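You operate a simulated robot arm through the tools that you are given. There is no shell and no other tool. Be economical: measure what you need, move in short steps, check, and stop when the job is done.

You run a simulated robot arm. Do the job below in one go: nothing can be reset, and whatever is moved stays where it is left.

Task
Polish the top of the red-banded brass box in the low clamp.
Fine: clamp it first, use the cream pad and the polish tin; pad back, clamp open again. What is to be rubbed or washed off counts as gone when no trace of it is left.

Only the result counts: the job must be done as asked and must still hold three seconds after the hand-in. Knocking over, shifting, dropping, spilling or breaking anything else fails it.

Robot
A 7-joint arm with a two-finger parallel gripper, fixed in place. Base frame: the origin is at the foot of the arm, x ahead of it, y to its left, z up; the work surface is at about z = 1.2. Lengths are in cm, angles in rad, forces in N, time in s.
With the tool pointing down near the work surface it reaches from about 22 to 58 cm from the base axis. Its first joint turns from -1.152 to 1.152 rad. Payload 2.5 kg.
The TCP is the grasp point between the finger pads, 2.3 cm short of the fingertips. In the tool frame z runs along the fingers and y along their closing line. The gripper opens to 9.4 cm. The fingers are 3.8 cm wide and 1 cm thick; the gripper's body (5.4 by 9.6 cm) begins 3.9 cm behind the TCP.
Orientation is told as [roll, pitch, yaw] about the base's x, y, z axes, in that order, counted from this pose: with the fingers straight down and closing along the base's y, the tool's x points along the base's -x, its y along +y and its z along -z.

Tools
- The arm moves only by the tool move_arm. Its argument "moves" is a list of rows, each a list of 3 entries, a list of its own where there are three numbers: the shift along the tool's x, y, z in cm, then the turn, a rotation vector about the tool's x, y, z in rad, then the finger opening in cm, from 0 to 9.4. In form: [[[x, y, z], [ax, ay, az], fingers], ...]. A call has 1 to 8 rows; each row is the pose to reach, as a shift and turn from the pose commanded when the call began, along the tool's axes at that moment. A row lasts 0.2 s, in which the tool goes at most 5 cm and 0.15 rad; a call with a longer step from one row to the next is refused whole, and so is a gripper value outside its range. Where a pose cannot be reached the arm comes as near as it can. A force on the tool above 70 N (or 10 N above the force at the start of the call, whichever is more), or a blocked arm, ends the call early, and 0.2 s more pass. The fingers move at their own pace (about 10.8 cm/s each) and stop on an object; they squeeze with about 29 N. The grip force told is the motor's: it shows also when the fingers shut on nothing. Time passes only in rows, and 0.2 s behind the last, so rows that repeat a pose let the fingers close. It gives the time, the measured TCP pose, the force on the tool (base axes), the opening and the grip force at its end, in the units of the frame above (readings bear some noise), with the torque about the TCP (base axes, N m) and any sound that the robot's microphone picked up.
- Cameras (640 x 400 px; columns grow to the right, rows downward): "scene" is fixed at [5.67, -41.98, 50.4]; the picture's right is [0.96, 0.27, 0.00], its down [0.24, -0.87, -0.43] and it looks along [-0.11, 0.41, -0.90] (base axes); focal length 214 px, centre (320, 200). "wrist" rides on the gripper at [8.6, 1.6, -7.4] in the tool frame; the picture's right is [-0.18, 0.98, 0.00], its down [-0.58, -0.11, -0.81] and it looks along [-0.79, -0.15, 0.59] (tool axes); focal length 243 px, centre (320, 200). There is no depth. A picture from a camera that has moved, and an enlarged one, comes with that camera's place and axes in the base frame and with its lens.
- snapshot(camera): a new picture of that camera. The clock stands still meanwhile.
- zoom(camera, box): a new picture of the part [left, top, right, bottom] of that camera's present view, enlarged. The clock stands still meanwhile.
- close_job(): hands the job in; it is judged then, once.

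Go step by step. Nothing tells you positions but the pictures and the camera data: compare them with the known pose of the tool, close in by small moves and look again before you grip or let go. The budget is 120 turns and 76 pictures, counting those below and the enlarged ones. Unless the task says otherwise, let go and move clear before handing in, and close with one line.

The tools are called after "Call:" by a JSON object that holds its "name" and its "arguments". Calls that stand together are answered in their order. move_arm: Moves the arm, as the interface text tells. Its arguments: {"type":"object","properties":{"moves":{"type":"array"}},"required":["moves"]} The other tools are called the same way: snapshot (camera) takes a picture; zoom (camera, box) takes an enlarged picture of a part of a camera's view; close_job () hands the job in.

At the start:

```text
clock: 0.0
position: [27.21, 21.14, 37.72]
tool_rot: [0.0, 0.001, 0.0]
force: [0.6, -0.1, -0.3]
wrist_torque: [-0.03, 0.0, 0.01]
opening: 9.42
grasp_force: 0.0
```

scene: 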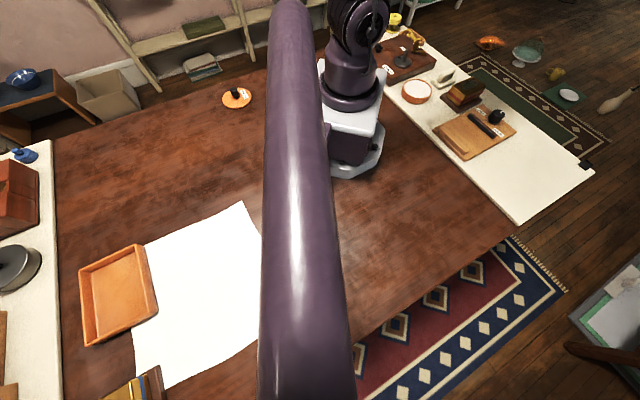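
wrist: 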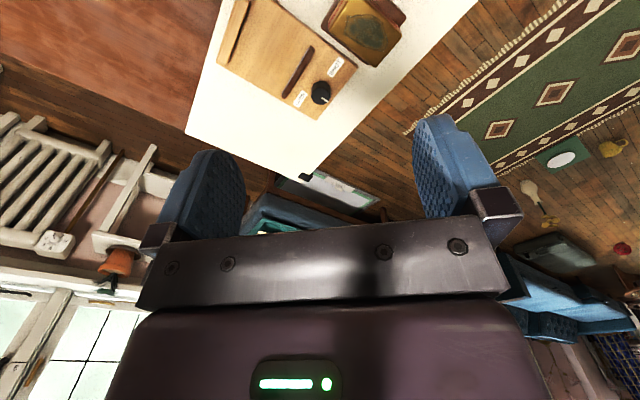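

The scene shows a bench with a low clamp area at the right and the brass box near it. I'll look closer before moving.

Call:
{"name": "zoom", "arguments": {"camera": "scene", "box": [370, 0, 610, 170]}}

Call:
{"name": "zoom", "arguments": {"camera": "wrist", "box": [180, 0, 480, 190]}}

Call:
{"name": "zoom", "arguments": {"camera": "scene", "box": [0, 60, 280, 400]}}

```text
2.35 times, centred on (490, 85) of scene
camera zoom: at [5.67, -41.98, 50.4], right [0.96, 0.27, 0.0], down [0.24, -0.87, -0.43], along [-0.11, 0.41, -0.9], focal length 505 px, centre (-80, 471)
```

zoom: 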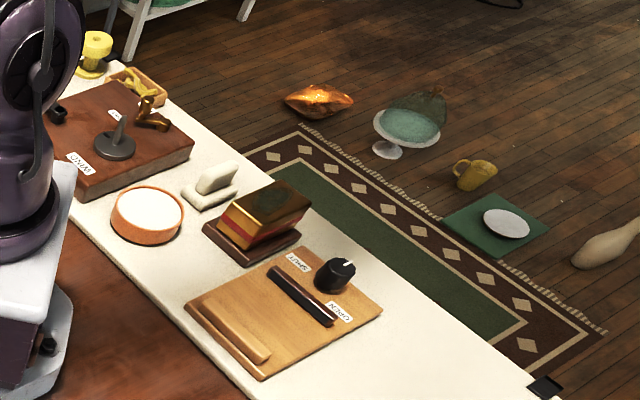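

```text
2.11 times, centred on (330, 95) of wrist
camera zoom: at [18.67, 22.86, 45.2], right [0.18, 0.98, 0.0], down [0.58, -0.11, 0.81], along [0.79, -0.15, -0.59], focal length 511 px, centre (299, 421)
```

zoom: 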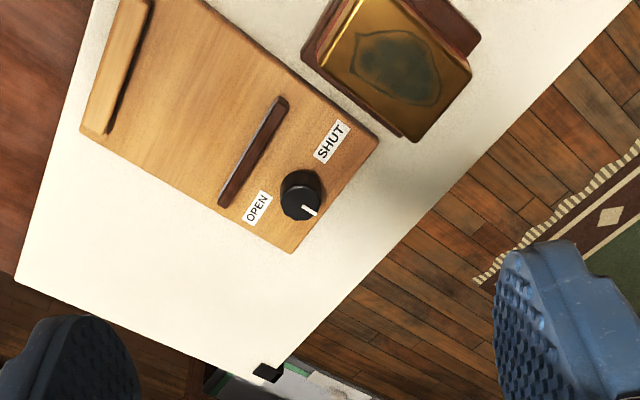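

```text
1.18 times, centred on (140, 230) of scene
camera zoom: at [5.67, -41.98, 50.4], right [0.96, 0.27, 0.0], down [0.24, -0.87, -0.43], along [-0.11, 0.41, -0.9], focal length 252 px, centre (532, 165)
```

zoom: 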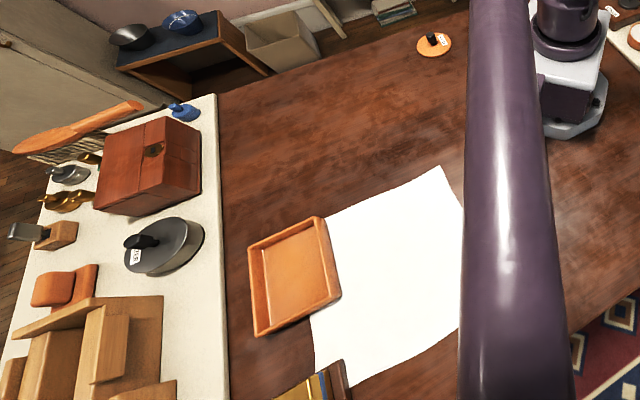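

The low clamp seems to be the board with the OPEN/SHUT knob; the brass box with the stained top stands beside it on a dark base. I'll read the other labels closer.

Call:
{"name": "zoom", "arguments": {"camera": "scene", "box": [370, 20, 450, 110]}}

Call:
{"name": "zoom", "arguments": {"camera": "scene", "box": [425, 65, 525, 165]}}

Call:
{"name": "zoom", "arguments": {"camera": "scene", "box": [215, 80, 260, 115]}}

```text
4.44 times, centred on (410, 65) of scene
camera zoom: at [5.67, -41.98, 50.4], right [0.96, 0.27, 0.0], down [0.24, -0.87, -0.43], along [-0.11, 0.41, -0.9], focal length 953 px, centre (-80, 800)
```

zoom: 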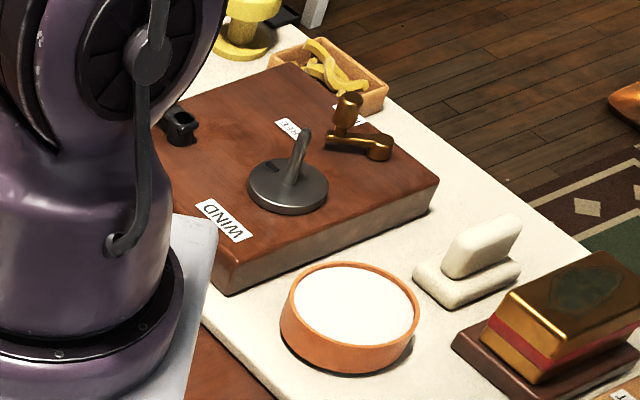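

```text
4.00 times, centred on (475, 115) of scene
camera zoom: at [5.67, -41.98, 50.4], right [0.96, 0.27, 0.0], down [0.24, -0.87, -0.43], along [-0.11, 0.41, -0.9], focal length 858 px, centre (-300, 540)
```

zoom: 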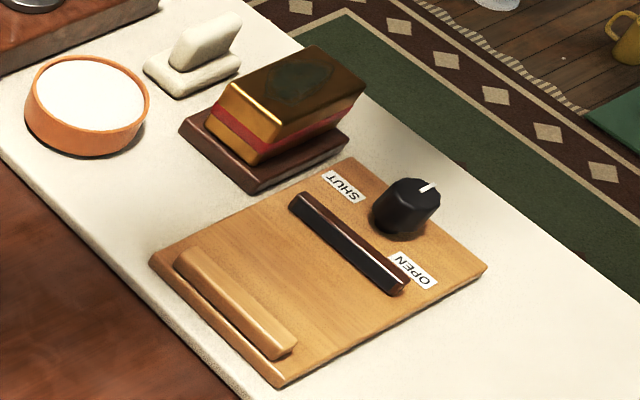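

```text
11.43 times, centred on (238, 98) of scene
camera zoom: at [5.67, -41.98, 50.4], right [0.96, 0.27, 0.0], down [0.24, -0.87, -0.43], along [-0.11, 0.41, -0.9], focal length 2451 px, centre (1263, 1371)
```

zoom: 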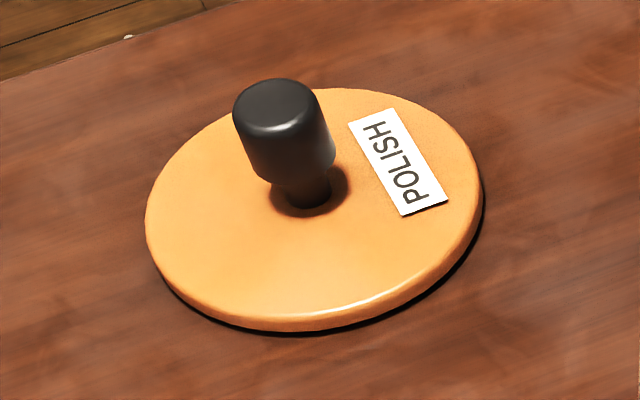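

The polish lid is orange and off, so the open orange tin is the polish. The cream pad stands next to it, and the clamp board is turned about 45°. I'll drop lower to measure things with the wrist camera.

Call:
{"name": "move_arm", "arguments": {"moves": [[[0, 0, 4.5], [0, 0, 0], 9.4], [[0, 0, 9], [0, 0, 0], 9.4], [[0, -1, 13], [0, 0, 0], 9.4], [[0, -2, 17], [0, 0, 0], 9.4]]}}

Call:
{"name": "snapshot", "arguments": {"camera": "wrist"}}

Call:
{"name": "snapshot", "arguments": {"camera": "scene"}}

```text
clock: 1.0
position: [27.35, 19.2, 20.68]
tool_rot: [0.0, -0.001, 0.001]
force: [0.7, 0.9, 0.0]
wrist_torque: [-0.03, 0.01, 0.01]
opening: 9.37
grasp_force: 0.1
```

```text
67 pictures are left
camera wrist: at [18.73, 20.83, 28.16], right [0.18, 0.98, 0.0], down [0.58, -0.11, 0.81], along [0.79, -0.15, -0.59], focal length 243 px, centre (320, 200)
```

wrist: 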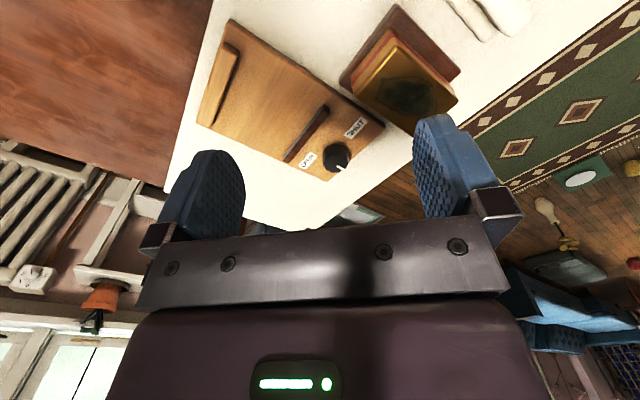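

```text
66 pictures are left
```

scene: 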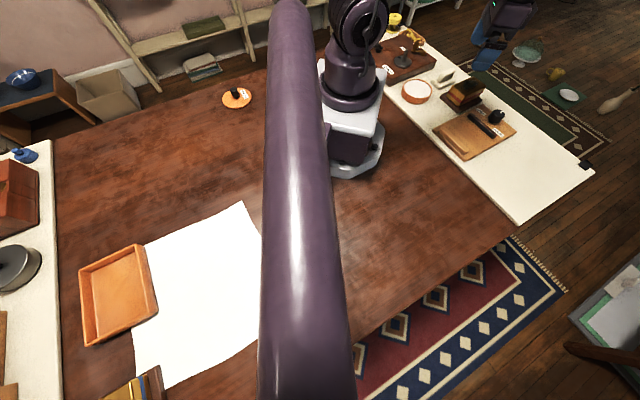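

I'll enlarge this view to measure the box, the clamp and the knob.

Call:
{"name": "zoom", "arguments": {"camera": "wrist", "box": [190, 0, 470, 175]}}

```text
2.29 times, centred on (330, 88) of wrist
camera zoom: at [18.73, 20.83, 28.16], right [0.18, 0.98, 0.0], down [0.58, -0.11, 0.81], along [0.79, -0.15, -0.59], focal length 555 px, centre (297, 457)
```

zoom: 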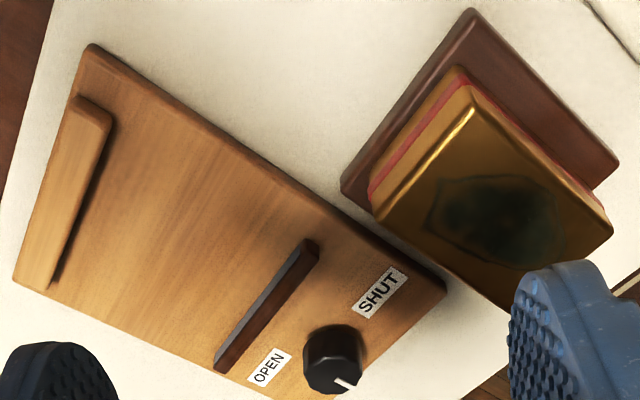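

The clamp axis runs along (0.71, 0.71), and the box is about 9 × 5 cm and aligned with it. I'll turn the tool 45° and hover over the clamp to check the gap.

Call:
{"name": "move_arm", "arguments": {"moves": [[[-1.3, -1.3, 0], [0, 0, -0.14], 9.4], [[-2.6, -2.6, 0], [0, 0, -0.28], 9.4], [[-3.9, -3.9, 0], [0, 0, -0.42], 9.4], [[-5.2, -5.2, 0], [0, 0, -0.56], 9.4], [[-6.5, -6.5, 0], [0, 0, -0.7], 9.4], [[-7.35, -7.8, 0], [0, 0, -0.785], 9.4], [[-7.35, -7.8, 0], [0, 0, -0.785], 9.4]]}}

Call:
{"name": "snapshot", "arguments": {"camera": "wrist"}}

```text
clock: 2.6
position: [34.68, 11.44, 20.76]
tool_rot: [0.0, -0.001, 0.788]
force: [0.1, -0.6, -0.5]
wrist_torque: [0.01, 0.02, 0.03]
opening: 9.38
grasp_force: 0.0
```

```text
64 pictures are left
camera wrist: at [27.44, 6.47, 28.18], right [-0.57, 0.82, 0.0], down [0.49, 0.34, 0.81], along [0.66, 0.46, -0.59], focal length 243 px, centre (320, 200)
```

wrist: 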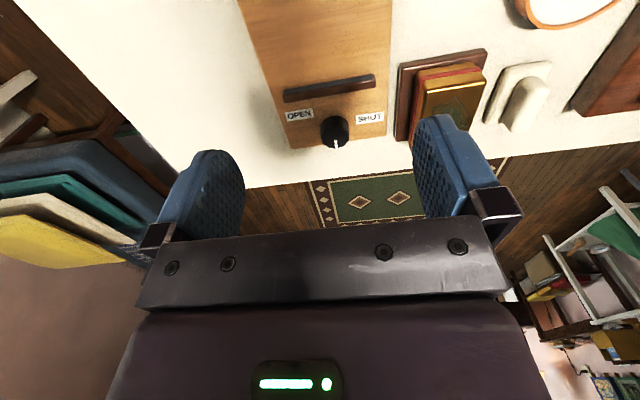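

I need the whole gap in view, so I'll back off along the clamp axis.

Call:
{"name": "move_arm", "arguments": {"moves": [[[4, 0, 0], [0, 0, 0], 9.4], [[8, 0, 0], [0, 0, 0], 9.4], [[10, 0, 0], [0, 0, 0], 9.4], [[10, 0, 0], [0, 0, 0], 9.4]]}}

Call:
{"name": "zoom", "arguments": {"camera": "wrist", "box": [220, 0, 580, 225]}}

```text
clock: 3.6
position: [27.58, 4.31, 20.67]
tool_rot: [-0.001, 0.001, 0.785]
force: [-0.2, 0.4, 0.2]
wrist_torque: [0.0, 0.04, 0.01]
opening: 9.4
grasp_force: 0.1
```

```text
1.78 times, centred on (400, 112) of wrist
camera zoom: at [20.28, -0.63, 28.13], right [-0.57, 0.82, 0.0], down [0.49, 0.33, 0.81], along [0.67, 0.46, -0.59], focal length 431 px, centre (178, 356)
```

zoom: 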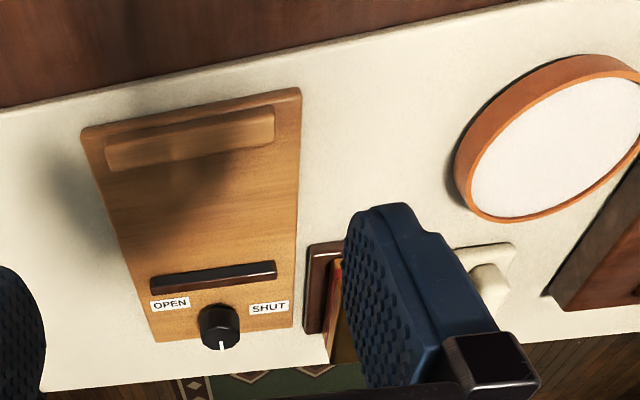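

Call:
{"name": "zoom", "arguments": {"camera": "wrist", "box": [260, 40, 400, 200]}}

```text
2.50 times, centred on (330, 120) of wrist
camera zoom: at [20.28, -0.63, 28.13], right [-0.57, 0.82, 0.0], down [0.49, 0.33, 0.81], along [0.67, 0.46, -0.59], focal length 606 px, centre (295, 400)
```

zoom: 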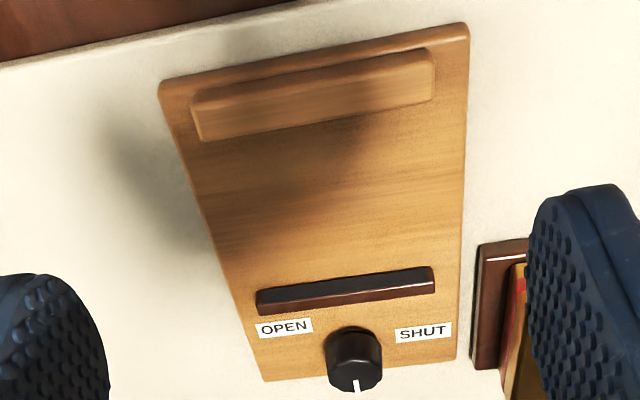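

The clamp gap is about 10 cm with its centre near (34.7, 11.3). Next I'll hover over the brass box for a close look.

Call:
{"name": "move_arm", "arguments": {"moves": [[[-3.5, 2, 0], [0, 0, 0], 9.4], [[-7, 4, 0], [0, 0, 0], 9.4], [[-10.5, 6, 0], [0, 0, 0], 9.4], [[-14, 8, 0], [0, 0, 0], 9.4], [[-17.5, 10, 1], [0, 0, 0], 9.4], [[-19.8, 11.85, 4], [0, 0, 0], 9.4], [[-19.8, 11.85, 5], [0, 0, 0], 9.4]]}}

Call:
{"name": "snapshot", "arguments": {"camera": "wrist"}}

```text
clock: 5.2
position: [33.08, 26.74, 15.75]
tool_rot: [0.0, -0.001, 0.784]
force: [0.9, -0.5, -0.1]
wrist_torque: [0.01, -0.02, 0.01]
opening: 9.41
grasp_force: 0.1
```

```text
61 pictures are left
camera wrist: at [25.92, 21.75, 23.21], right [-0.57, 0.82, 0.0], down [0.49, 0.33, 0.81], along [0.67, 0.46, -0.59], focal length 243 px, centre (320, 200)
```

wrist: 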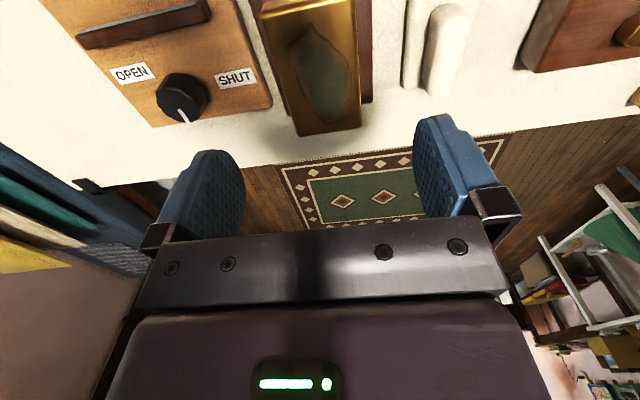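

The box is centred under the fingers, about 5 cm wide. I'll lower the open fingers part way over it and check.

Call:
{"name": "move_arm", "arguments": {"moves": [[[-0.2, 0, 2.5], [0, 0, 0], 8.2], [[-0.2, 0, 5], [0, 0, 0], 8.2], [[-0.2, 0, 7.5], [0, 0, 0], 8.2], [[-0.2, 0, 8], [0, 0, 0], 8.2]]}}

Call:
{"name": "snapshot", "arguments": {"camera": "wrist"}}

Call:
{"name": "zoom", "arguments": {"camera": "scene", "box": [400, 50, 540, 170]}}

```text
clock: 6.2
position: [33.17, 26.78, 7.74]
tool_rot: [0.0, 0.0, 0.786]
force: [-1.0, 0.0, 0.0]
wrist_torque: [-0.04, -0.01, 0.01]
opening: 8.22
grasp_force: 0.0
```

```text
60 pictures are left
camera wrist: at [26.09, 21.84, 15.17], right [-0.56, 0.83, 0.0], down [0.49, 0.33, 0.81], along [0.67, 0.46, -0.59], focal length 243 px, centre (320, 200)
```

wrist: 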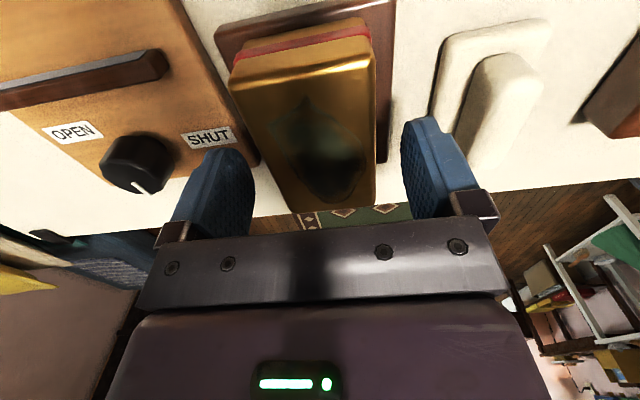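

```text
3.33 times, centred on (470, 110) of scene
camera zoom: at [5.67, -41.98, 50.4], right [0.96, 0.27, 0.0], down [0.24, -0.87, -0.43], along [-0.11, 0.41, -0.9], focal length 715 px, centre (-180, 500)
```

zoom: 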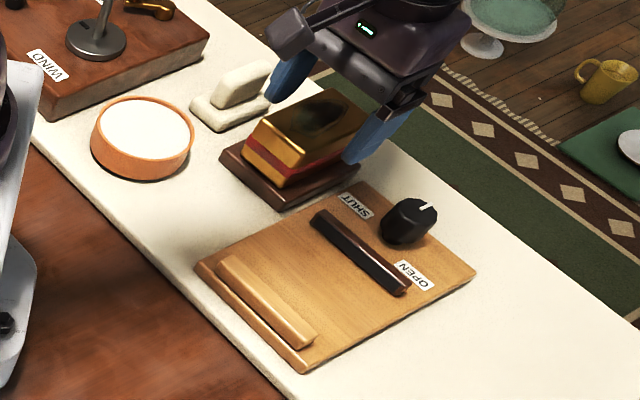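

The fingers straddle the box with room on both sides. I'll go down and grip.

Call:
{"name": "move_arm", "arguments": {"moves": [[[0, 0, 1.5], [0, 0, 0], 8.2], [[0, 0, 2.8], [0, 0, 0], 8.2], [[0, 0, 2.8], [0, 0, 0], 8.2], [[0, 0, 2.8], [0, 0, 0], 5.5], [[0, 0, 2.8], [0, 0, 0], 4], [[0, 0, 2.8], [0, 0, 0], 4]]}}

Call:
{"name": "snapshot", "arguments": {"camera": "wrist"}}

```text
clock: 7.6
position: [33.17, 26.86, 4.97]
tool_rot: [0.0, -0.001, 0.786]
force: [0.9, -0.3, 0.2]
wrist_torque: [0.0, -0.14, 0.02]
opening: 5.59
grasp_force: 29.3
```

```text
58 pictures are left
camera wrist: at [26.09, 21.89, 12.43], right [-0.57, 0.82, 0.0], down [0.49, 0.33, 0.81], along [0.67, 0.46, -0.59], focal length 243 px, centre (320, 200)
```

wrist: 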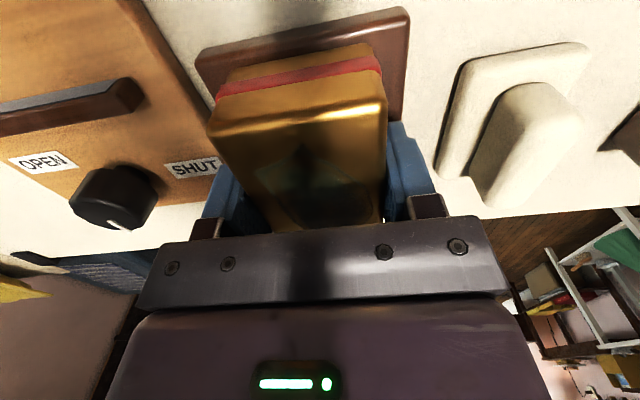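

Gripped at 5.6 cm. I'll lift and see whether the base comes along.

Call:
{"name": "move_arm", "arguments": {"moves": [[[0, 0, -1], [0, 0, 0], 4], [[0, 0, -3], [0, 0, 0], 4], [[0, 0, -5], [0, 0, 0], 4], [[0, 0, -7], [0, 0, 0], 4], [[0, 0, -7], [0, 0, 0], 4]]}}

Call:
{"name": "snapshot", "arguments": {"camera": "wrist"}}

Call:
{"name": "zoom", "arguments": {"camera": "scene", "box": [400, 50, 540, 170]}}

```text
clock: 8.8
position: [33.42, 26.76, 11.89]
tool_rot: [-0.001, 0.0, 0.784]
force: [1.2, 0.2, -0.6]
wrist_torque: [-0.04, -0.01, 0.01]
opening: 4.03
grasp_force: 0.1
```

```text
57 pictures are left
camera wrist: at [26.06, 21.85, 19.44], right [-0.57, 0.82, 0.0], down [0.49, 0.33, 0.81], along [0.67, 0.46, -0.59], focal length 243 px, centre (320, 200)
```

wrist: 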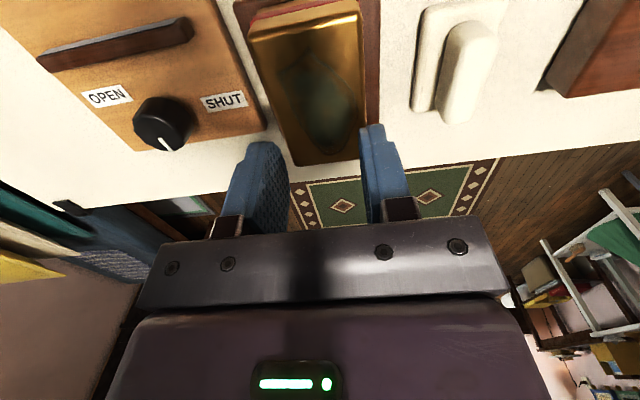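

```text
3.33 times, centred on (470, 110) of scene
camera zoom: at [5.67, -41.98, 50.4], right [0.96, 0.27, 0.0], down [0.24, -0.87, -0.43], along [-0.11, 0.41, -0.9], focal length 715 px, centre (-180, 500)
```

zoom: 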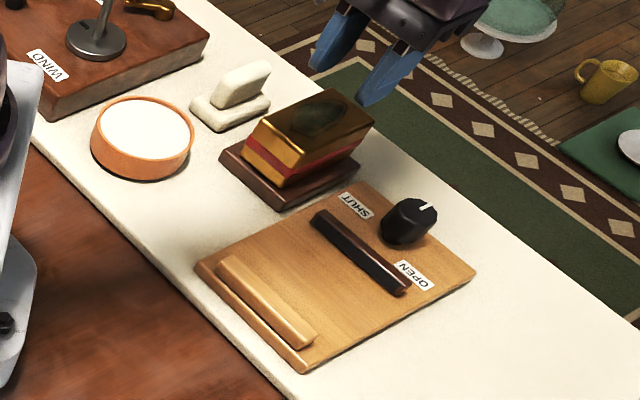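

The box slipped out on the lift and is still on its base, apparently unmoved. I'll grip lower, then lift a tiny bit while watching the force.

Call:
{"name": "move_arm", "arguments": {"moves": [[[0, 0, 3], [0, 0, 0], 8.2], [[0, 0, 6], [0, 0, 0], 8.2], [[0, 0, 7.1], [0, 0, 0], 8.2], [[0, 0, 7.3], [0, 0, 0], 8.2], [[0, 0, 7.3], [0, 0, 0], 8.2]]}}

Call:
{"name": "snapshot", "arguments": {"camera": "wrist"}}

```text
clock: 10.0
position: [33.28, 26.97, 4.9]
tool_rot: [-0.001, -0.002, 0.787]
force: [-14.4, -11.6, 53.7]
wrist_torque: [-0.09, 0.81, 0.29]
opening: 8.19
grasp_force: 0.1
```

```text
55 pictures are left
camera wrist: at [26.12, 21.96, 12.31], right [-0.57, 0.82, 0.0], down [0.49, 0.33, 0.81], along [0.67, 0.46, -0.59], focal length 243 px, centre (320, 200)
```

wrist: 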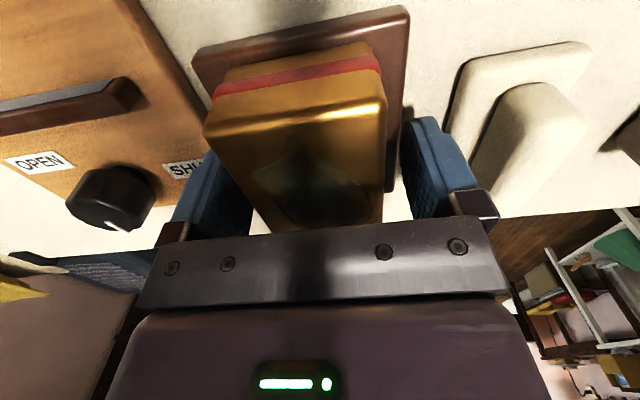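

The fingertips touched the base's top at z≈2.6. I'll back up 0.4 cm, grip fully, and lift just slightly to read the load.

Call:
{"name": "move_arm", "arguments": {"moves": [[[0, 0, -0.5], [0, 0, 0], 8.2], [[0, 0, -0.5], [0, 0, 0], 5], [[0, 0, -0.5], [0, 0, 0], 0], [[0, 0, -0.5], [0, 0, 0], 0], [[0, 0, -0.5], [0, 0, 0], 0], [[0, 0, -0.8], [0, 0, 0], 0], [[0, 0, -0.8], [0, 0, 0], 0]]}}

```text
clock: 11.6
position: [33.31, 26.82, 5.41]
tool_rot: [-0.002, 0.0, 0.785]
force: [0.0, -0.5, -3.6]
wrist_torque: [-0.01, -0.02, 0.02]
opening: 5.56
grasp_force: 29.1
```

Call:
{"name": "move_arm", "arguments": {"moves": [[[0, 0, -0.3], [0, 0, 0], 0], [[0, 0, -0.6], [0, 0, 0], 0], [[0, 0, -0.6], [0, 0, 0], 0]]}}

Call:
{"name": "zoom", "arguments": {"camera": "scene", "box": [420, 60, 520, 130]}}

Call:
{"name": "snapshot", "arguments": {"camera": "wrist"}}

```text
clock: 12.4
position: [33.22, 26.86, 6.23]
tool_rot: [-0.001, 0.001, 0.785]
force: [0.5, 0.9, -4.7]
wrist_torque: [0.0, 0.03, -0.01]
opening: 5.6
grasp_force: 28.8
```

```text
5.71 times, centred on (470, 95) of scene
camera zoom: at [5.68, -41.98, 50.4], right [0.96, 0.27, 0.0], down [0.24, -0.87, -0.43], along [-0.11, 0.41, -0.9], focal length 1226 px, centre (-537, 800)
```

zoom: 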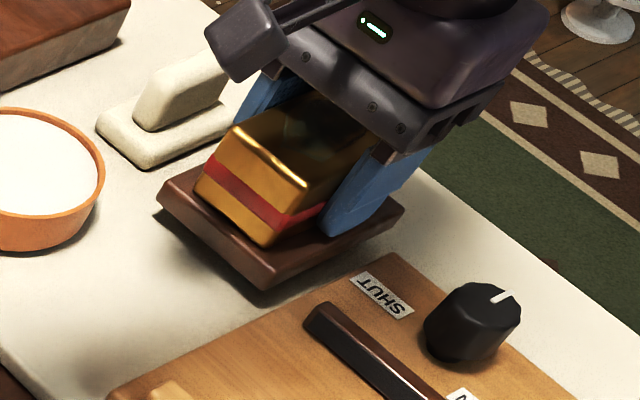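

```text
53 pictures are left
camera wrist: at [26.09, 21.9, 13.51], right [-0.57, 0.82, 0.0], down [0.49, 0.33, 0.81], along [0.66, 0.46, -0.59], focal length 243 px, centre (320, 200)
```

wrist: 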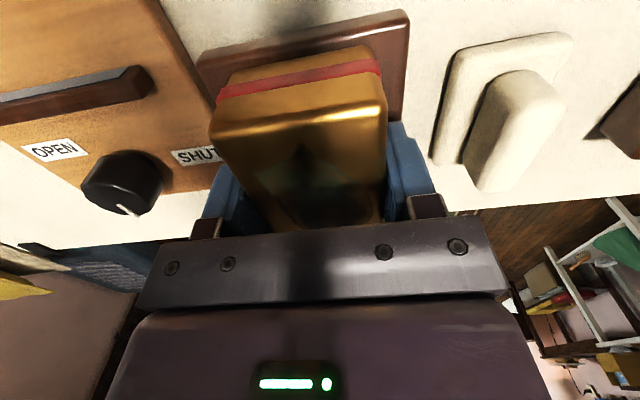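

The box and dark base lift as one piece at 4.7 N, so the first lift was just too quick. I'll lift gently clear of the clamp.

Call:
{"name": "move_arm", "arguments": {"moves": [[[0, 0, -0.4], [0, 0, 0], 0], [[0, 0, -1.0], [0, 0, 0], 0], [[0, 0, -1.7], [0, 0, 0], 0], [[0, 0, -2.4], [0, 0, 0], 0], [[0, 0, -3.1], [0, 0, 0], 0], [[0, 0, -3.7], [0, 0, 0], 0], [[0, 0, -4.2], [0, 0, 0], 0], [[0, 0, -4.4], [0, 0, 0], 0]]}}

Call:
{"name": "snapshot", "arguments": {"camera": "wrist"}}

```text
clock: 14.2
position: [33.28, 26.89, 10.51]
tool_rot: [0.0, 0.002, 0.784]
force: [-0.2, -1.4, -4.2]
wrist_torque: [0.01, -0.01, 0.04]
opening: 5.58
grasp_force: 29.3
```

```text
52 pictures are left
camera wrist: at [26.12, 21.93, 17.89], right [-0.57, 0.82, 0.0], down [0.49, 0.33, 0.81], along [0.67, 0.46, -0.59], focal length 243 px, centre (320, 200)
```

wrist: 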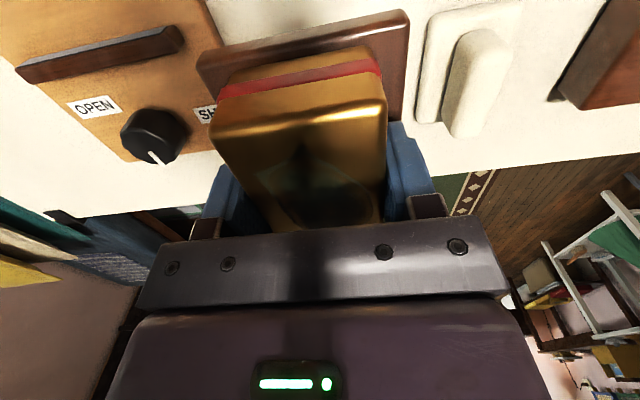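

Held firmly. I'll carry it over the clamp slowly while turning it 90°, so its narrower base (about 7.7 cm) fits between the jaws.

Call:
{"name": "move_arm", "arguments": {"moves": [[[0.3, -0.4, 0], [0, 0, 0.05], 0], [[0.9, -1.1, 0], [0, 0, 0.15], 0], [[1.6, -1.9, 0], [0, 0, 0.26], 0], [[2.4, -2.8, 0], [0, 0, 0.38], 0], [[3.2, -3.7, 0], [0, 0, 0.5], 0], [[4.0, -4.6, 0], [0, 0, 0.62], 0], [[4.7, -5.5, 0], [0, 0, 0.72], 0], [[5, -6, 0], [0, 0, 0.785], 0]]}}

```text
clock: 16.0
position: [33.95, 19.1, 10.49]
tool_rot: [0.001, 0.002, -0.003]
force: [-0.1, 0.3, -4.3]
wrist_torque: [0.05, 0.0, 0.01]
opening: 5.59
grasp_force: 29.4
```

Call:
{"name": "move_arm", "arguments": {"moves": [[[0, -0.5, 0], [0, 0, 0.05], 0], [[-0.1, -1.5, 0], [0, 0, 0.15], 0], [[-0.2, -2.7, 0], [0, 0, 0.26], 0], [[-0.4, -4, 0], [0, 0, 0.38], 0], [[-0.5, -5.3, 0], [0, 0, 0.5], 0], [[-0.6, -6.6, 0], [0, 0, 0.62], 0], [[-0.7, -7.6, 0], [0, 0, 0.72], 0], [[-0.8, -8.03, 0], [0, 0, 0.785], 0]]}}

Call:
{"name": "snapshot", "arguments": {"camera": "wrist"}}

Call:
{"name": "zoom", "arguments": {"camera": "scene", "box": [410, 60, 550, 180]}}

```text
clock: 17.8
position: [34.91, 11.11, 10.4]
tool_rot: [0.001, 0.0, -0.786]
force: [-0.8, 0.0, -3.9]
wrist_torque: [-0.03, 0.0, -0.02]
opening: 5.57
grasp_force: 29.1
```

```text
51 pictures are left
camera wrist: at [29.93, 18.38, 17.88], right [0.83, 0.56, 0.0], down [0.33, -0.49, 0.81], along [0.46, -0.67, -0.59], focal length 243 px, centre (320, 200)
```

wrist: 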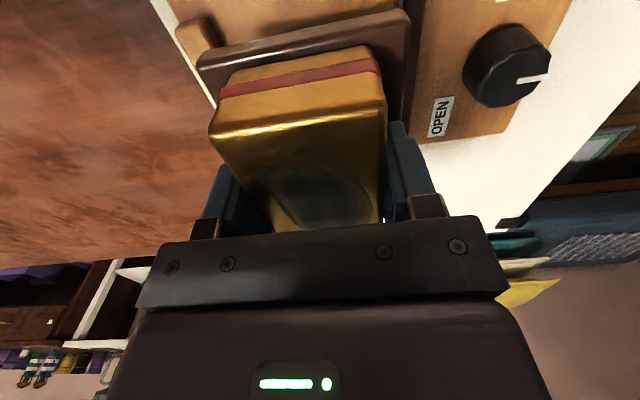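

```text
3.33 times, centred on (480, 120) of scene
camera zoom: at [5.68, -41.98, 50.4], right [0.96, 0.27, 0.0], down [0.24, -0.87, -0.43], along [-0.11, 0.41, -0.9], focal length 715 px, centre (-213, 467)
```

zoom: 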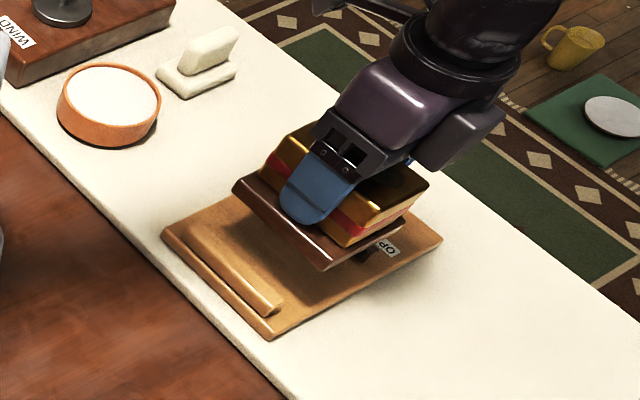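

The base should land between the jaws with about 0.9 cm on either side. I'll lower slowly.

Call:
{"name": "move_arm", "arguments": {"moves": [[[0, 0, 0.3], [0, 0, 0], 0], [[0, 0, 1.0], [0, 0, 0], 0], [[0, 0, 1.7], [0, 0, 0], 0], [[0, 0, 2.4], [0, 0, 0], 0], [[0, 0, 3.0], [0, 0, 0], 0], [[0, 0, 3.4], [0, 0, 0], 0], [[0, 0, 3.6], [0, 0, 0], 0]]}}

Call:
{"name": "zoom", "arguments": {"camera": "scene", "box": [410, 60, 550, 180]}}

Call:
{"name": "snapshot", "arguments": {"camera": "wrist"}}

```text
clock: 19.4
position: [34.96, 11.05, 6.89]
tool_rot: [0.0, -0.001, -0.783]
force: [-0.6, -0.6, -4.0]
wrist_torque: [-0.02, -0.03, 0.01]
opening: 5.57
grasp_force: 28.6
```

```text
3.33 times, centred on (480, 120) of scene
camera zoom: at [5.68, -41.98, 50.4], right [0.96, 0.27, 0.0], down [0.24, -0.87, -0.43], along [-0.11, 0.41, -0.9], focal length 715 px, centre (-213, 467)
```

zoom: 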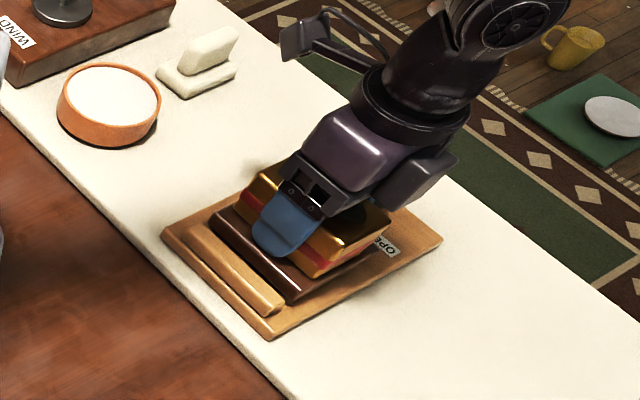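

```text
48 pictures are left
camera wrist: at [29.89, 18.38, 14.29], right [0.82, 0.57, 0.0], down [0.33, -0.49, 0.81], along [0.46, -0.66, -0.59], focal length 243 px, centre (320, 200)
```

wrist: 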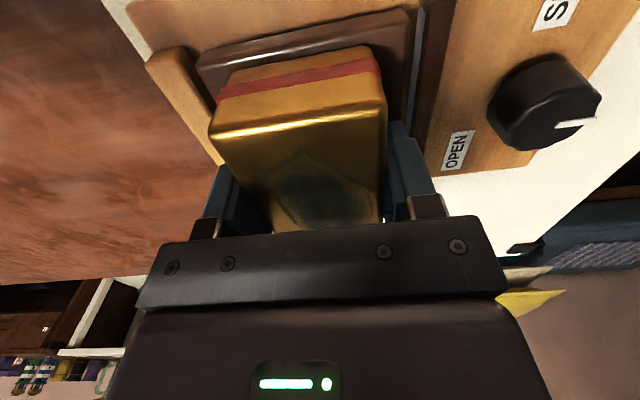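

It is well centred between the jaws. I'll lower the last bit until it touches.

Call:
{"name": "move_arm", "arguments": {"moves": [[[0, 0, 0.3], [0, 0, 0], 0], [[0, 0, 0.6], [0, 0, 0], 0], [[0, 0, 0.8], [0, 0, 0], 0]]}}

```text
clock: 20.2
position: [34.84, 11.1, 6.16]
tool_rot: [0.0, -0.001, -0.784]
force: [-7.3, -3.5, 19.7]
wrist_torque: [-0.13, 0.26, 0.01]
opening: 5.57
grasp_force: 29.0
```

Contact. I'll open just enough, rise clear, and look.

Call:
{"name": "move_arm", "arguments": {"moves": [[[0, 0, 0.75], [0, 0, 0], 6.5], [[0, 0, 0.75], [0, 0, 0], 6.5], [[0, 0, 0], [0, 0, 0], 6.5], [[0, 0, -2], [0, 0, 0], 6.5], [[0, 0, -6], [0, 0, 0], 6.5], [[0, 0, -10], [0, 0, 0], 6.5], [[0, 0, -12], [0, 0, 0], 6.5]]}}

Call:
{"name": "zoom", "arguments": {"camera": "scene", "box": [410, 60, 550, 180]}}

Call:
{"name": "snapshot", "arguments": {"camera": "wrist"}}

```text
clock: 20.6
position: [35.17, 11.5, 6.14]
tool_rot: [0.012, -0.002, -0.784]
force: [-0.8, 0.2, 11.4]
wrist_torque: [-0.22, 0.37, -0.02]
opening: 6.54
grasp_force: 0.2
stopped in row 1: the force on the tool passed its limit at 90 N (the readings are from after the stop); the commanded pose is now the measured one
```

```text
3.33 times, centred on (480, 120) of scene
camera zoom: at [5.67, -41.99, 50.4], right [0.96, 0.27, 0.0], down [0.24, -0.87, -0.43], along [-0.11, 0.41, -0.9], focal length 715 px, centre (-213, 467)
```

zoom: 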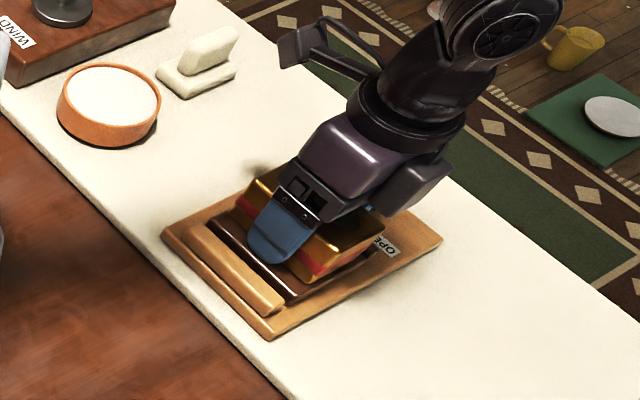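

```text
46 pictures are left
camera wrist: at [30.18, 18.62, 13.58], right [0.82, 0.57, 0.01], down [0.33, -0.49, 0.81], along [0.46, -0.66, -0.59], focal length 243 px, centre (320, 200)
```

wrist: 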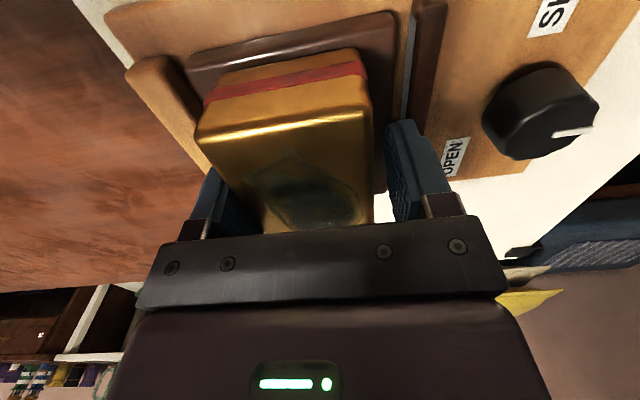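

I wrongly pressed down there; the box is released though. Rising straight up now.

Call:
{"name": "move_arm", "arguments": {"moves": [[[0, -0.4, -0.5], [-0.012, 0, 0], 6.6], [[0, -0.4, -2], [-0.012, 0, 0], 6.6], [[0, -0.4, -5], [-0.012, 0, 0], 6.6], [[0, -0.4, -9], [-0.012, 0, 0], 6.6], [[0, -0.4, -12], [-0.012, 0, 0], 6.6], [[0, -0.4, -12], [-0.012, 0, 0], 6.6]]}}

Call:
{"name": "snapshot", "arguments": {"camera": "wrist"}}

Call:
{"name": "zoom", "arguments": {"camera": "scene", "box": [420, 80, 530, 170]}}

```text
clock: 22.0
position: [34.76, 10.89, 18.07]
tool_rot: [0.021, -0.003, -0.786]
force: [0.0, -1.2, -0.6]
wrist_torque: [0.02, -0.01, -0.01]
opening: 6.6
grasp_force: 0.1
```

```text
45 pictures are left
camera wrist: at [29.68, 18.16, 25.54], right [0.82, 0.56, 0.02], down [0.32, -0.5, 0.8], along [0.47, -0.66, -0.59], focal length 243 px, centre (320, 200)
```

wrist: 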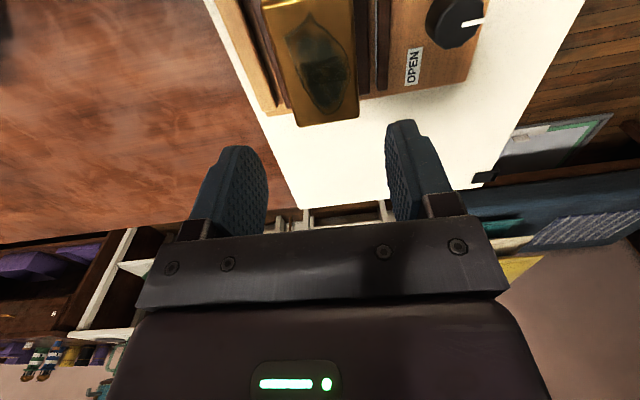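

```text
4.44 times, centred on (475, 125) of scene
camera zoom: at [5.67, -41.98, 50.4], right [0.96, 0.27, 0.0], down [0.24, -0.87, -0.43], along [-0.11, 0.41, -0.9], focal length 953 px, centre (-369, 533)
```

zoom: 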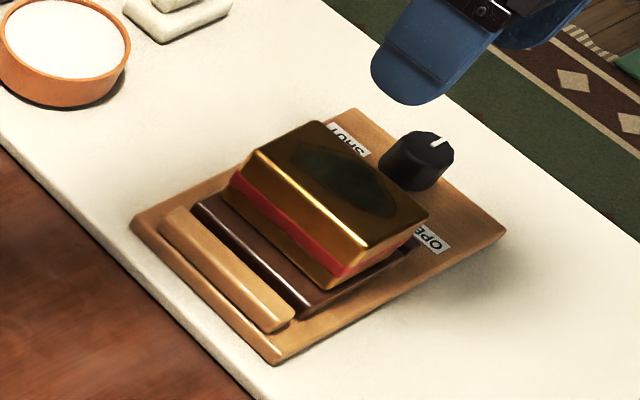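

The box sits flat between the jaws. Now I'll go over the knob to line up on it.

Call:
{"name": "move_arm", "arguments": {"moves": [[[0, 4, 0], [0.015, -0.015, 0], 6.6], [[0.2, 8, 0], [0.015, -0.015, 0], 6.6], [[0.2, 10.15, 2], [0.015, -0.015, 0], 6.6], [[0.2, 10.15, 5], [0.015, -0.015, 0], 6.6], [[0.2, 10.15, 7], [0.015, -0.015, 0], 6.6], [[0.2, 10.15, 7], [0.015, -0.015, 0], 6.6]]}}

Call:
{"name": "snapshot", "arguments": {"camera": "wrist"}}

Call:
{"name": "zoom", "arguments": {"camera": "scene", "box": [440, 60, 540, 150]}}

```text
clock: 23.4
position: [42.05, 18.45, 11.3]
tool_rot: [0.008, -0.013, -0.786]
force: [1.0, 0.5, -0.4]
wrist_torque: [-0.01, 0.01, 0.03]
opening: 6.6
grasp_force: 0.1
```

```text
43 pictures are left
camera wrist: at [36.94, 25.76, 18.61], right [0.82, 0.57, 0.01], down [0.32, -0.48, 0.81], along [0.47, -0.67, -0.58], focal length 243 px, centre (320, 200)
```

wrist: 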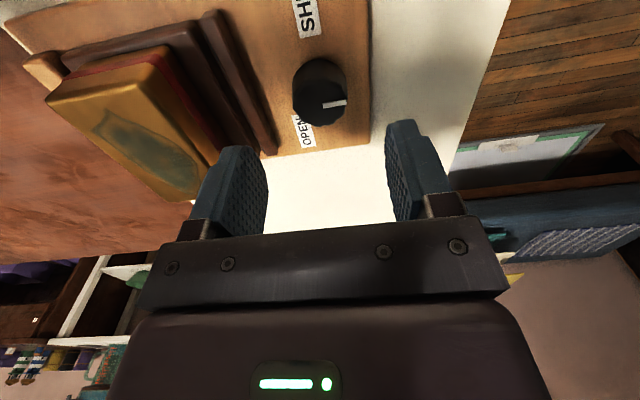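

```text
4.44 times, centred on (490, 105) of scene
camera zoom: at [5.67, -41.98, 50.4], right [0.96, 0.27, 0.0], down [0.24, -0.87, -0.43], along [-0.11, 0.41, -0.9], focal length 953 px, centre (-436, 622)
```

zoom: 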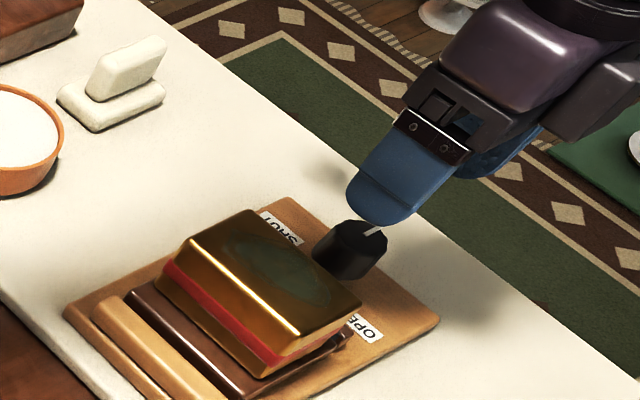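

The knob is centred under the tool and about 3.3 cm across. I'll straighten the tilt, narrow the fingers and lower onto it, staying above the board.

Call:
{"name": "move_arm", "arguments": {"moves": [[[0, 0, 0], [0.015, 0.0035, 0], 5], [[-0.1, 0, 2], [0.015, 0.0035, 0], 5], [[-0.1, 0, 4], [0.015, 0.0035, 0], 5], [[-0.1, 0, 5], [0.015, 0.0035, 0], 5], [[-0.1, 0, 5.5], [0.015, 0.0035, 0], 5], [[-0.1, 0, 5.5], [0.015, 0.0035, 0], 5]]}}

Call:
{"name": "snapshot", "arguments": {"camera": "wrist"}}

Call:
{"name": "zoom", "arguments": {"camera": "scene", "box": [440, 60, 540, 150]}}

```text
clock: 24.8
position: [42.13, 18.26, 5.85]
tool_rot: [-0.007, -0.012, -0.787]
force: [-0.1, -0.1, 0.0]
wrist_torque: [0.0, 0.02, -0.03]
opening: 5.02
grasp_force: 0.0
```

```text
41 pictures are left
camera wrist: at [37.18, 25.74, 13.13], right [0.83, 0.56, 0.0], down [0.33, -0.48, 0.81], along [0.46, -0.67, -0.58], focal length 243 px, centre (320, 200)
```

wrist: 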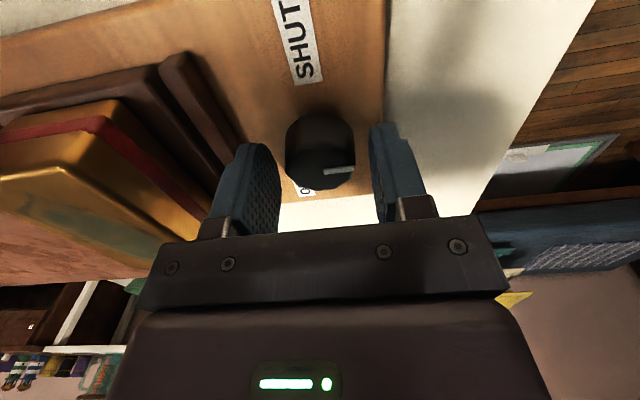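

```text
4.44 times, centred on (490, 105) of scene
camera zoom: at [5.67, -41.98, 50.4], right [0.96, 0.27, 0.0], down [0.24, -0.87, -0.43], along [-0.11, 0.41, -0.9], focal length 953 px, centre (-436, 622)
```

zoom: 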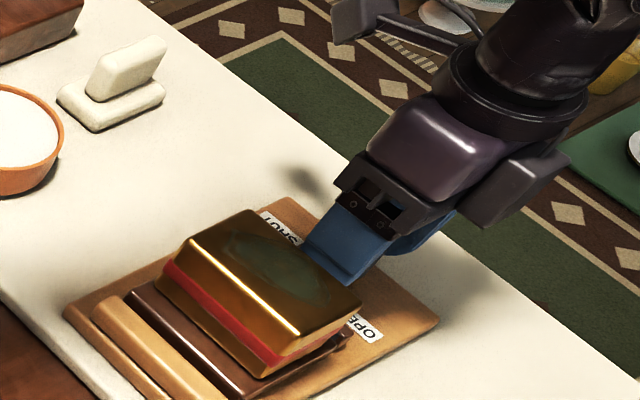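

Well centred. I'll lower 0.8 cm and grip the knob.

Call:
{"name": "move_arm", "arguments": {"moves": [[[0, 0, 0.4], [0.0035, 0.013, 0], 5], [[0, 0, 0.8], [0.0035, 0.013, 0], 5], [[0, 0, 0.8], [0.0035, 0.013, 0], 3], [[0, 0, 0.8], [0.0035, 0.013, 0], 0], [[0, 0, 0.8], [0.0035, 0.013, 0], 0]]}}

```text
clock: 26.0
position: [42.14, 18.44, 5.1]
tool_rot: [-0.006, 0.001, -0.786]
force: [10.5, 6.6, -8.7]
wrist_torque: [0.38, 0.01, 0.01]
opening: 3.54
grasp_force: 45.0
```

Gripped at 3.5 cm. I'll turn counter-clockwise toward SHUT a little and watch.

Call:
{"name": "move_arm", "arguments": {"moves": [[[0, 0.15, 0], [0, 0, 0], 0], [[0, 0.15, 0], [0, 0, -0.1], 0], [[0, 0.15, 0], [0, 0, -0.2], 0], [[0, 0.15, 0], [0, 0, -0.3], 0], [[0, 0.15, 0], [0, 0, -0.4], 0], [[0, 0.15, 0], [0, 0, -0.5], 0]]}}

Call:
{"name": "snapshot", "arguments": {"camera": "wrist"}}

Call:
{"name": "zoom", "arguments": {"camera": "scene", "box": [420, 70, 530, 160]}}

```text
clock: 27.4
position: [42.26, 18.44, 5.05]
tool_rot: [-0.009, 0.001, -0.284]
force: [7.1, 11.3, 3.9]
wrist_torque: [0.11, -0.17, -0.72]
opening: 3.53
grasp_force: 45.4
```

```text
39 pictures are left
camera wrist: at [34.47, 22.59, 12.54], right [0.45, 0.89, -0.01], down [0.53, -0.26, 0.8], along [0.72, -0.37, -0.59], focal length 243 px, centre (320, 200)
```

wrist: 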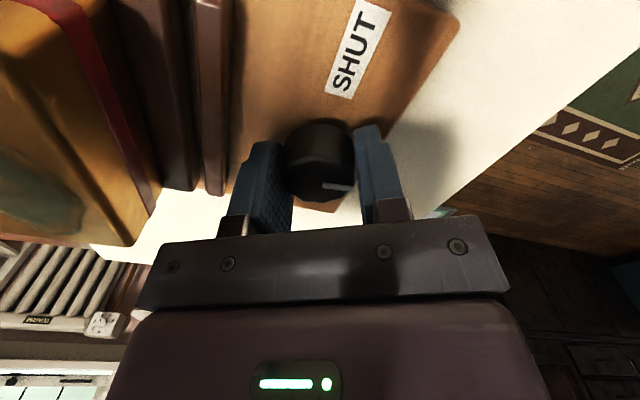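

```text
4.44 times, centred on (475, 115) of scene
camera zoom: at [5.67, -41.99, 50.4], right [0.96, 0.27, 0.0], down [0.24, -0.87, -0.43], along [-0.11, 0.41, -0.9], focal length 953 px, centre (-369, 578)
```

zoom: 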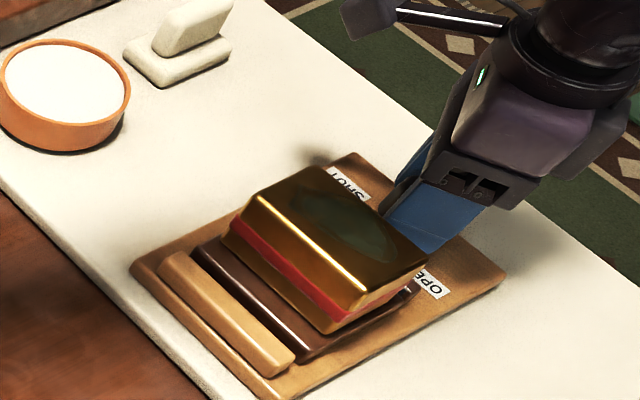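

The knob turns with the tool and the jaw seems to be closing in. I'll continue.

Call:
{"name": "move_arm", "arguments": {"moves": [[[0, 0, 0], [0, 0, -0.1], 0], [[0, 0, 0], [0, 0, -0.2], 0], [[0, 0, 0], [0, 0, -0.3], 0], [[0, 0, 0], [0, 0, -0.4], 0], [[0, 0, 0], [0, 0, -0.5], 0], [[0, 0, 0], [0, 0, -0.6], 0]]}}

Call:
{"name": "snapshot", "arguments": {"camera": "wrist"}}

```text
clock: 28.8
position: [42.22, 18.69, 4.96]
tool_rot: [0.0, 0.009, 0.32]
force: [2.6, 25.4, 3.9]
wrist_torque: [0.43, -0.18, -0.71]
opening: 3.57
grasp_force: 44.9
```

```text
37 pictures are left
camera wrist: at [33.51, 17.56, 12.56], right [-0.13, 0.99, 0.0], down [0.59, 0.08, 0.8], along [0.79, 0.11, -0.6], focal length 243 px, centre (320, 200)
```

wrist: 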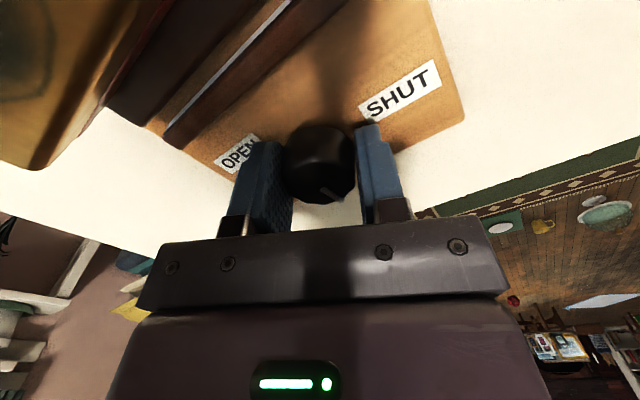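

Call:
{"name": "zoom", "arguments": {"camera": "wrist", "box": [100, 0, 480, 230]}}

```text
1.68 times, centred on (290, 115) of wrist
camera zoom: at [33.51, 17.56, 12.56], right [-0.13, 0.99, 0.0], down [0.59, 0.08, 0.8], along [0.79, 0.11, -0.6], focal length 409 px, centre (370, 343)
```

zoom: 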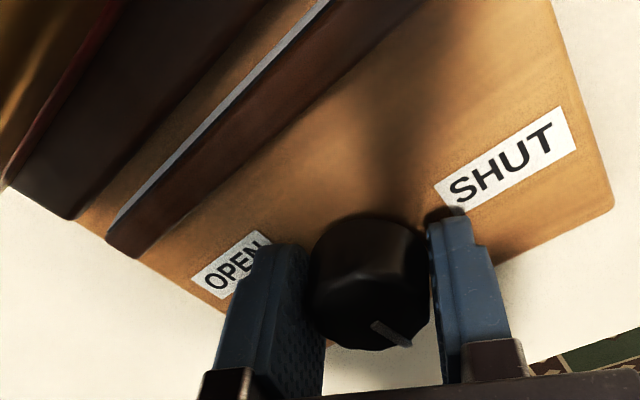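

The jaw did not move and the knob slipped back, so that way looks like the end stop. I'll release, re-grip at the other end of the wrist's range and try clockwise.

Call:
{"name": "move_arm", "arguments": {"moves": [[[0, 0, 0], [0, 0, 0], 5], [[0, 0, 0], [0, 0, 0], 5], [[0, 0, -0.3], [0, 0, -0.1], 5], [[0, 0, -0.3], [0, 0, -0.22], 5], [[0, 0, -0.3], [0, 0, -0.34], 5], [[0, 0, -0.3], [0, 0, -0.465], 5], [[0, 0, -0.3], [0, 0, -0.465], 5]]}}

Call:
{"name": "zoom", "arguments": {"camera": "wrist", "box": [160, 0, 480, 230]}}

```text
clock: 30.4
position: [42.16, 18.41, 5.21]
tool_rot: [0.0, 0.012, 0.782]
force: [0.0, -0.2, 0.4]
wrist_torque: [-0.05, -0.01, 0.01]
opening: 4.97
grasp_force: 0.1
```

```text
1.74 times, centred on (320, 115) of wrist
camera zoom: at [35.03, 13.58, 12.84], right [-0.56, 0.83, 0.0], down [0.5, 0.34, 0.8], along [0.66, 0.45, -0.6], focal length 422 px, centre (320, 348)
```

zoom: 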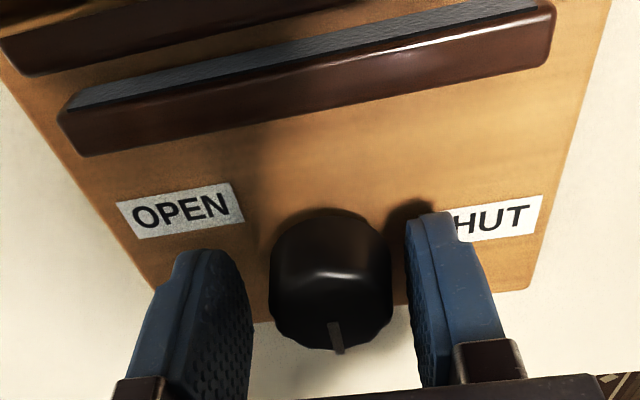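

The pointer still points to +u. I'll grip and turn clockwise.

Call:
{"name": "move_arm", "arguments": {"moves": [[[0, 0.2, 0.3], [0, 0, 0], 3], [[0, 0.2, 0.3], [0, 0, 0], 0], [[0, 0.2, 0.3], [0, 0, 0], 0], [[0, 0.2, 0.3], [0, 0, 0.1], 0], [[0, 0.2, 0.3], [0, 0, 0.2], 0], [[0, 0.2, 0.3], [0, 0, 0.3], 0], [[0, 0.2, 0.3], [0, 0, 0.4], 0], [[0, 0.2, 0.3], [0, 0, 0.5], 0]]}}

Call:
{"name": "snapshot", "arguments": {"camera": "wrist"}}

```text
clock: 32.2
position: [42.07, 18.61, 5.06]
tool_rot: [-0.002, 0.007, 0.279]
force: [-9.5, 9.0, 28.5]
wrist_torque: [-0.02, 0.98, -0.01]
opening: 3.55
grasp_force: 44.9
```

```text
34 pictures are left
camera wrist: at [33.43, 17.92, 12.55], right [-0.09, 1.0, 0.0], down [0.59, 0.06, 0.8], along [0.8, 0.07, -0.6], focal length 243 px, centre (320, 200)
```

wrist: 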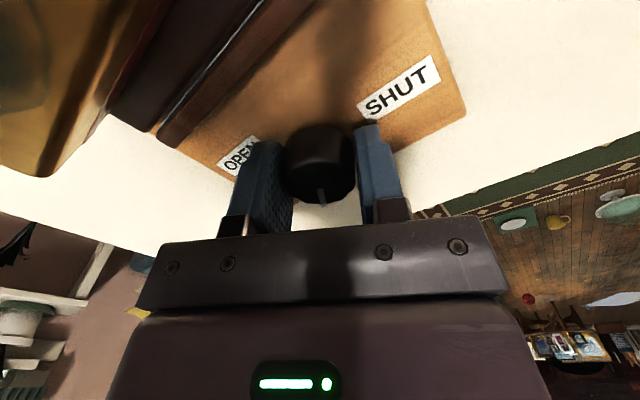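

Clockwise works: the jaw has moved up close to the base. I'll continue until it resists.

Call:
{"name": "move_arm", "arguments": {"moves": [[[0, 0, 0], [0, 0, 0.1], 0], [[0, 0, 0], [0, 0, 0.2], 0], [[0, 0, 0], [0, 0, 0.3], 0], [[0, 0, 0], [0, 0, 0.4], 0]]}}

Call:
{"name": "zoom", "arguments": {"camera": "wrist", "box": [80, 0, 480, 230]}}

```text
clock: 33.2
position: [42.09, 18.62, 5.04]
tool_rot: [-0.005, 0.007, -0.122]
force: [-6.1, 9.1, 21.7]
wrist_torque: [0.23, -0.09, -0.02]
opening: 3.56
grasp_force: 44.7
```

```text
1.60 times, centred on (280, 115) of wrist
camera zoom: at [33.81, 21.34, 12.52], right [0.3, 0.95, -0.01], down [0.57, -0.17, 0.8], along [0.77, -0.25, -0.59], focal length 388 px, centre (384, 336)
```

zoom: 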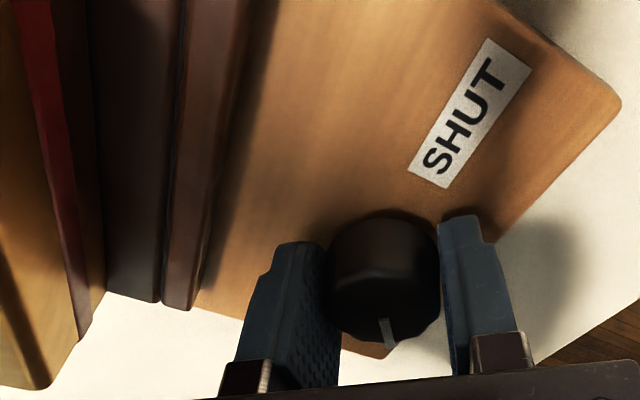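

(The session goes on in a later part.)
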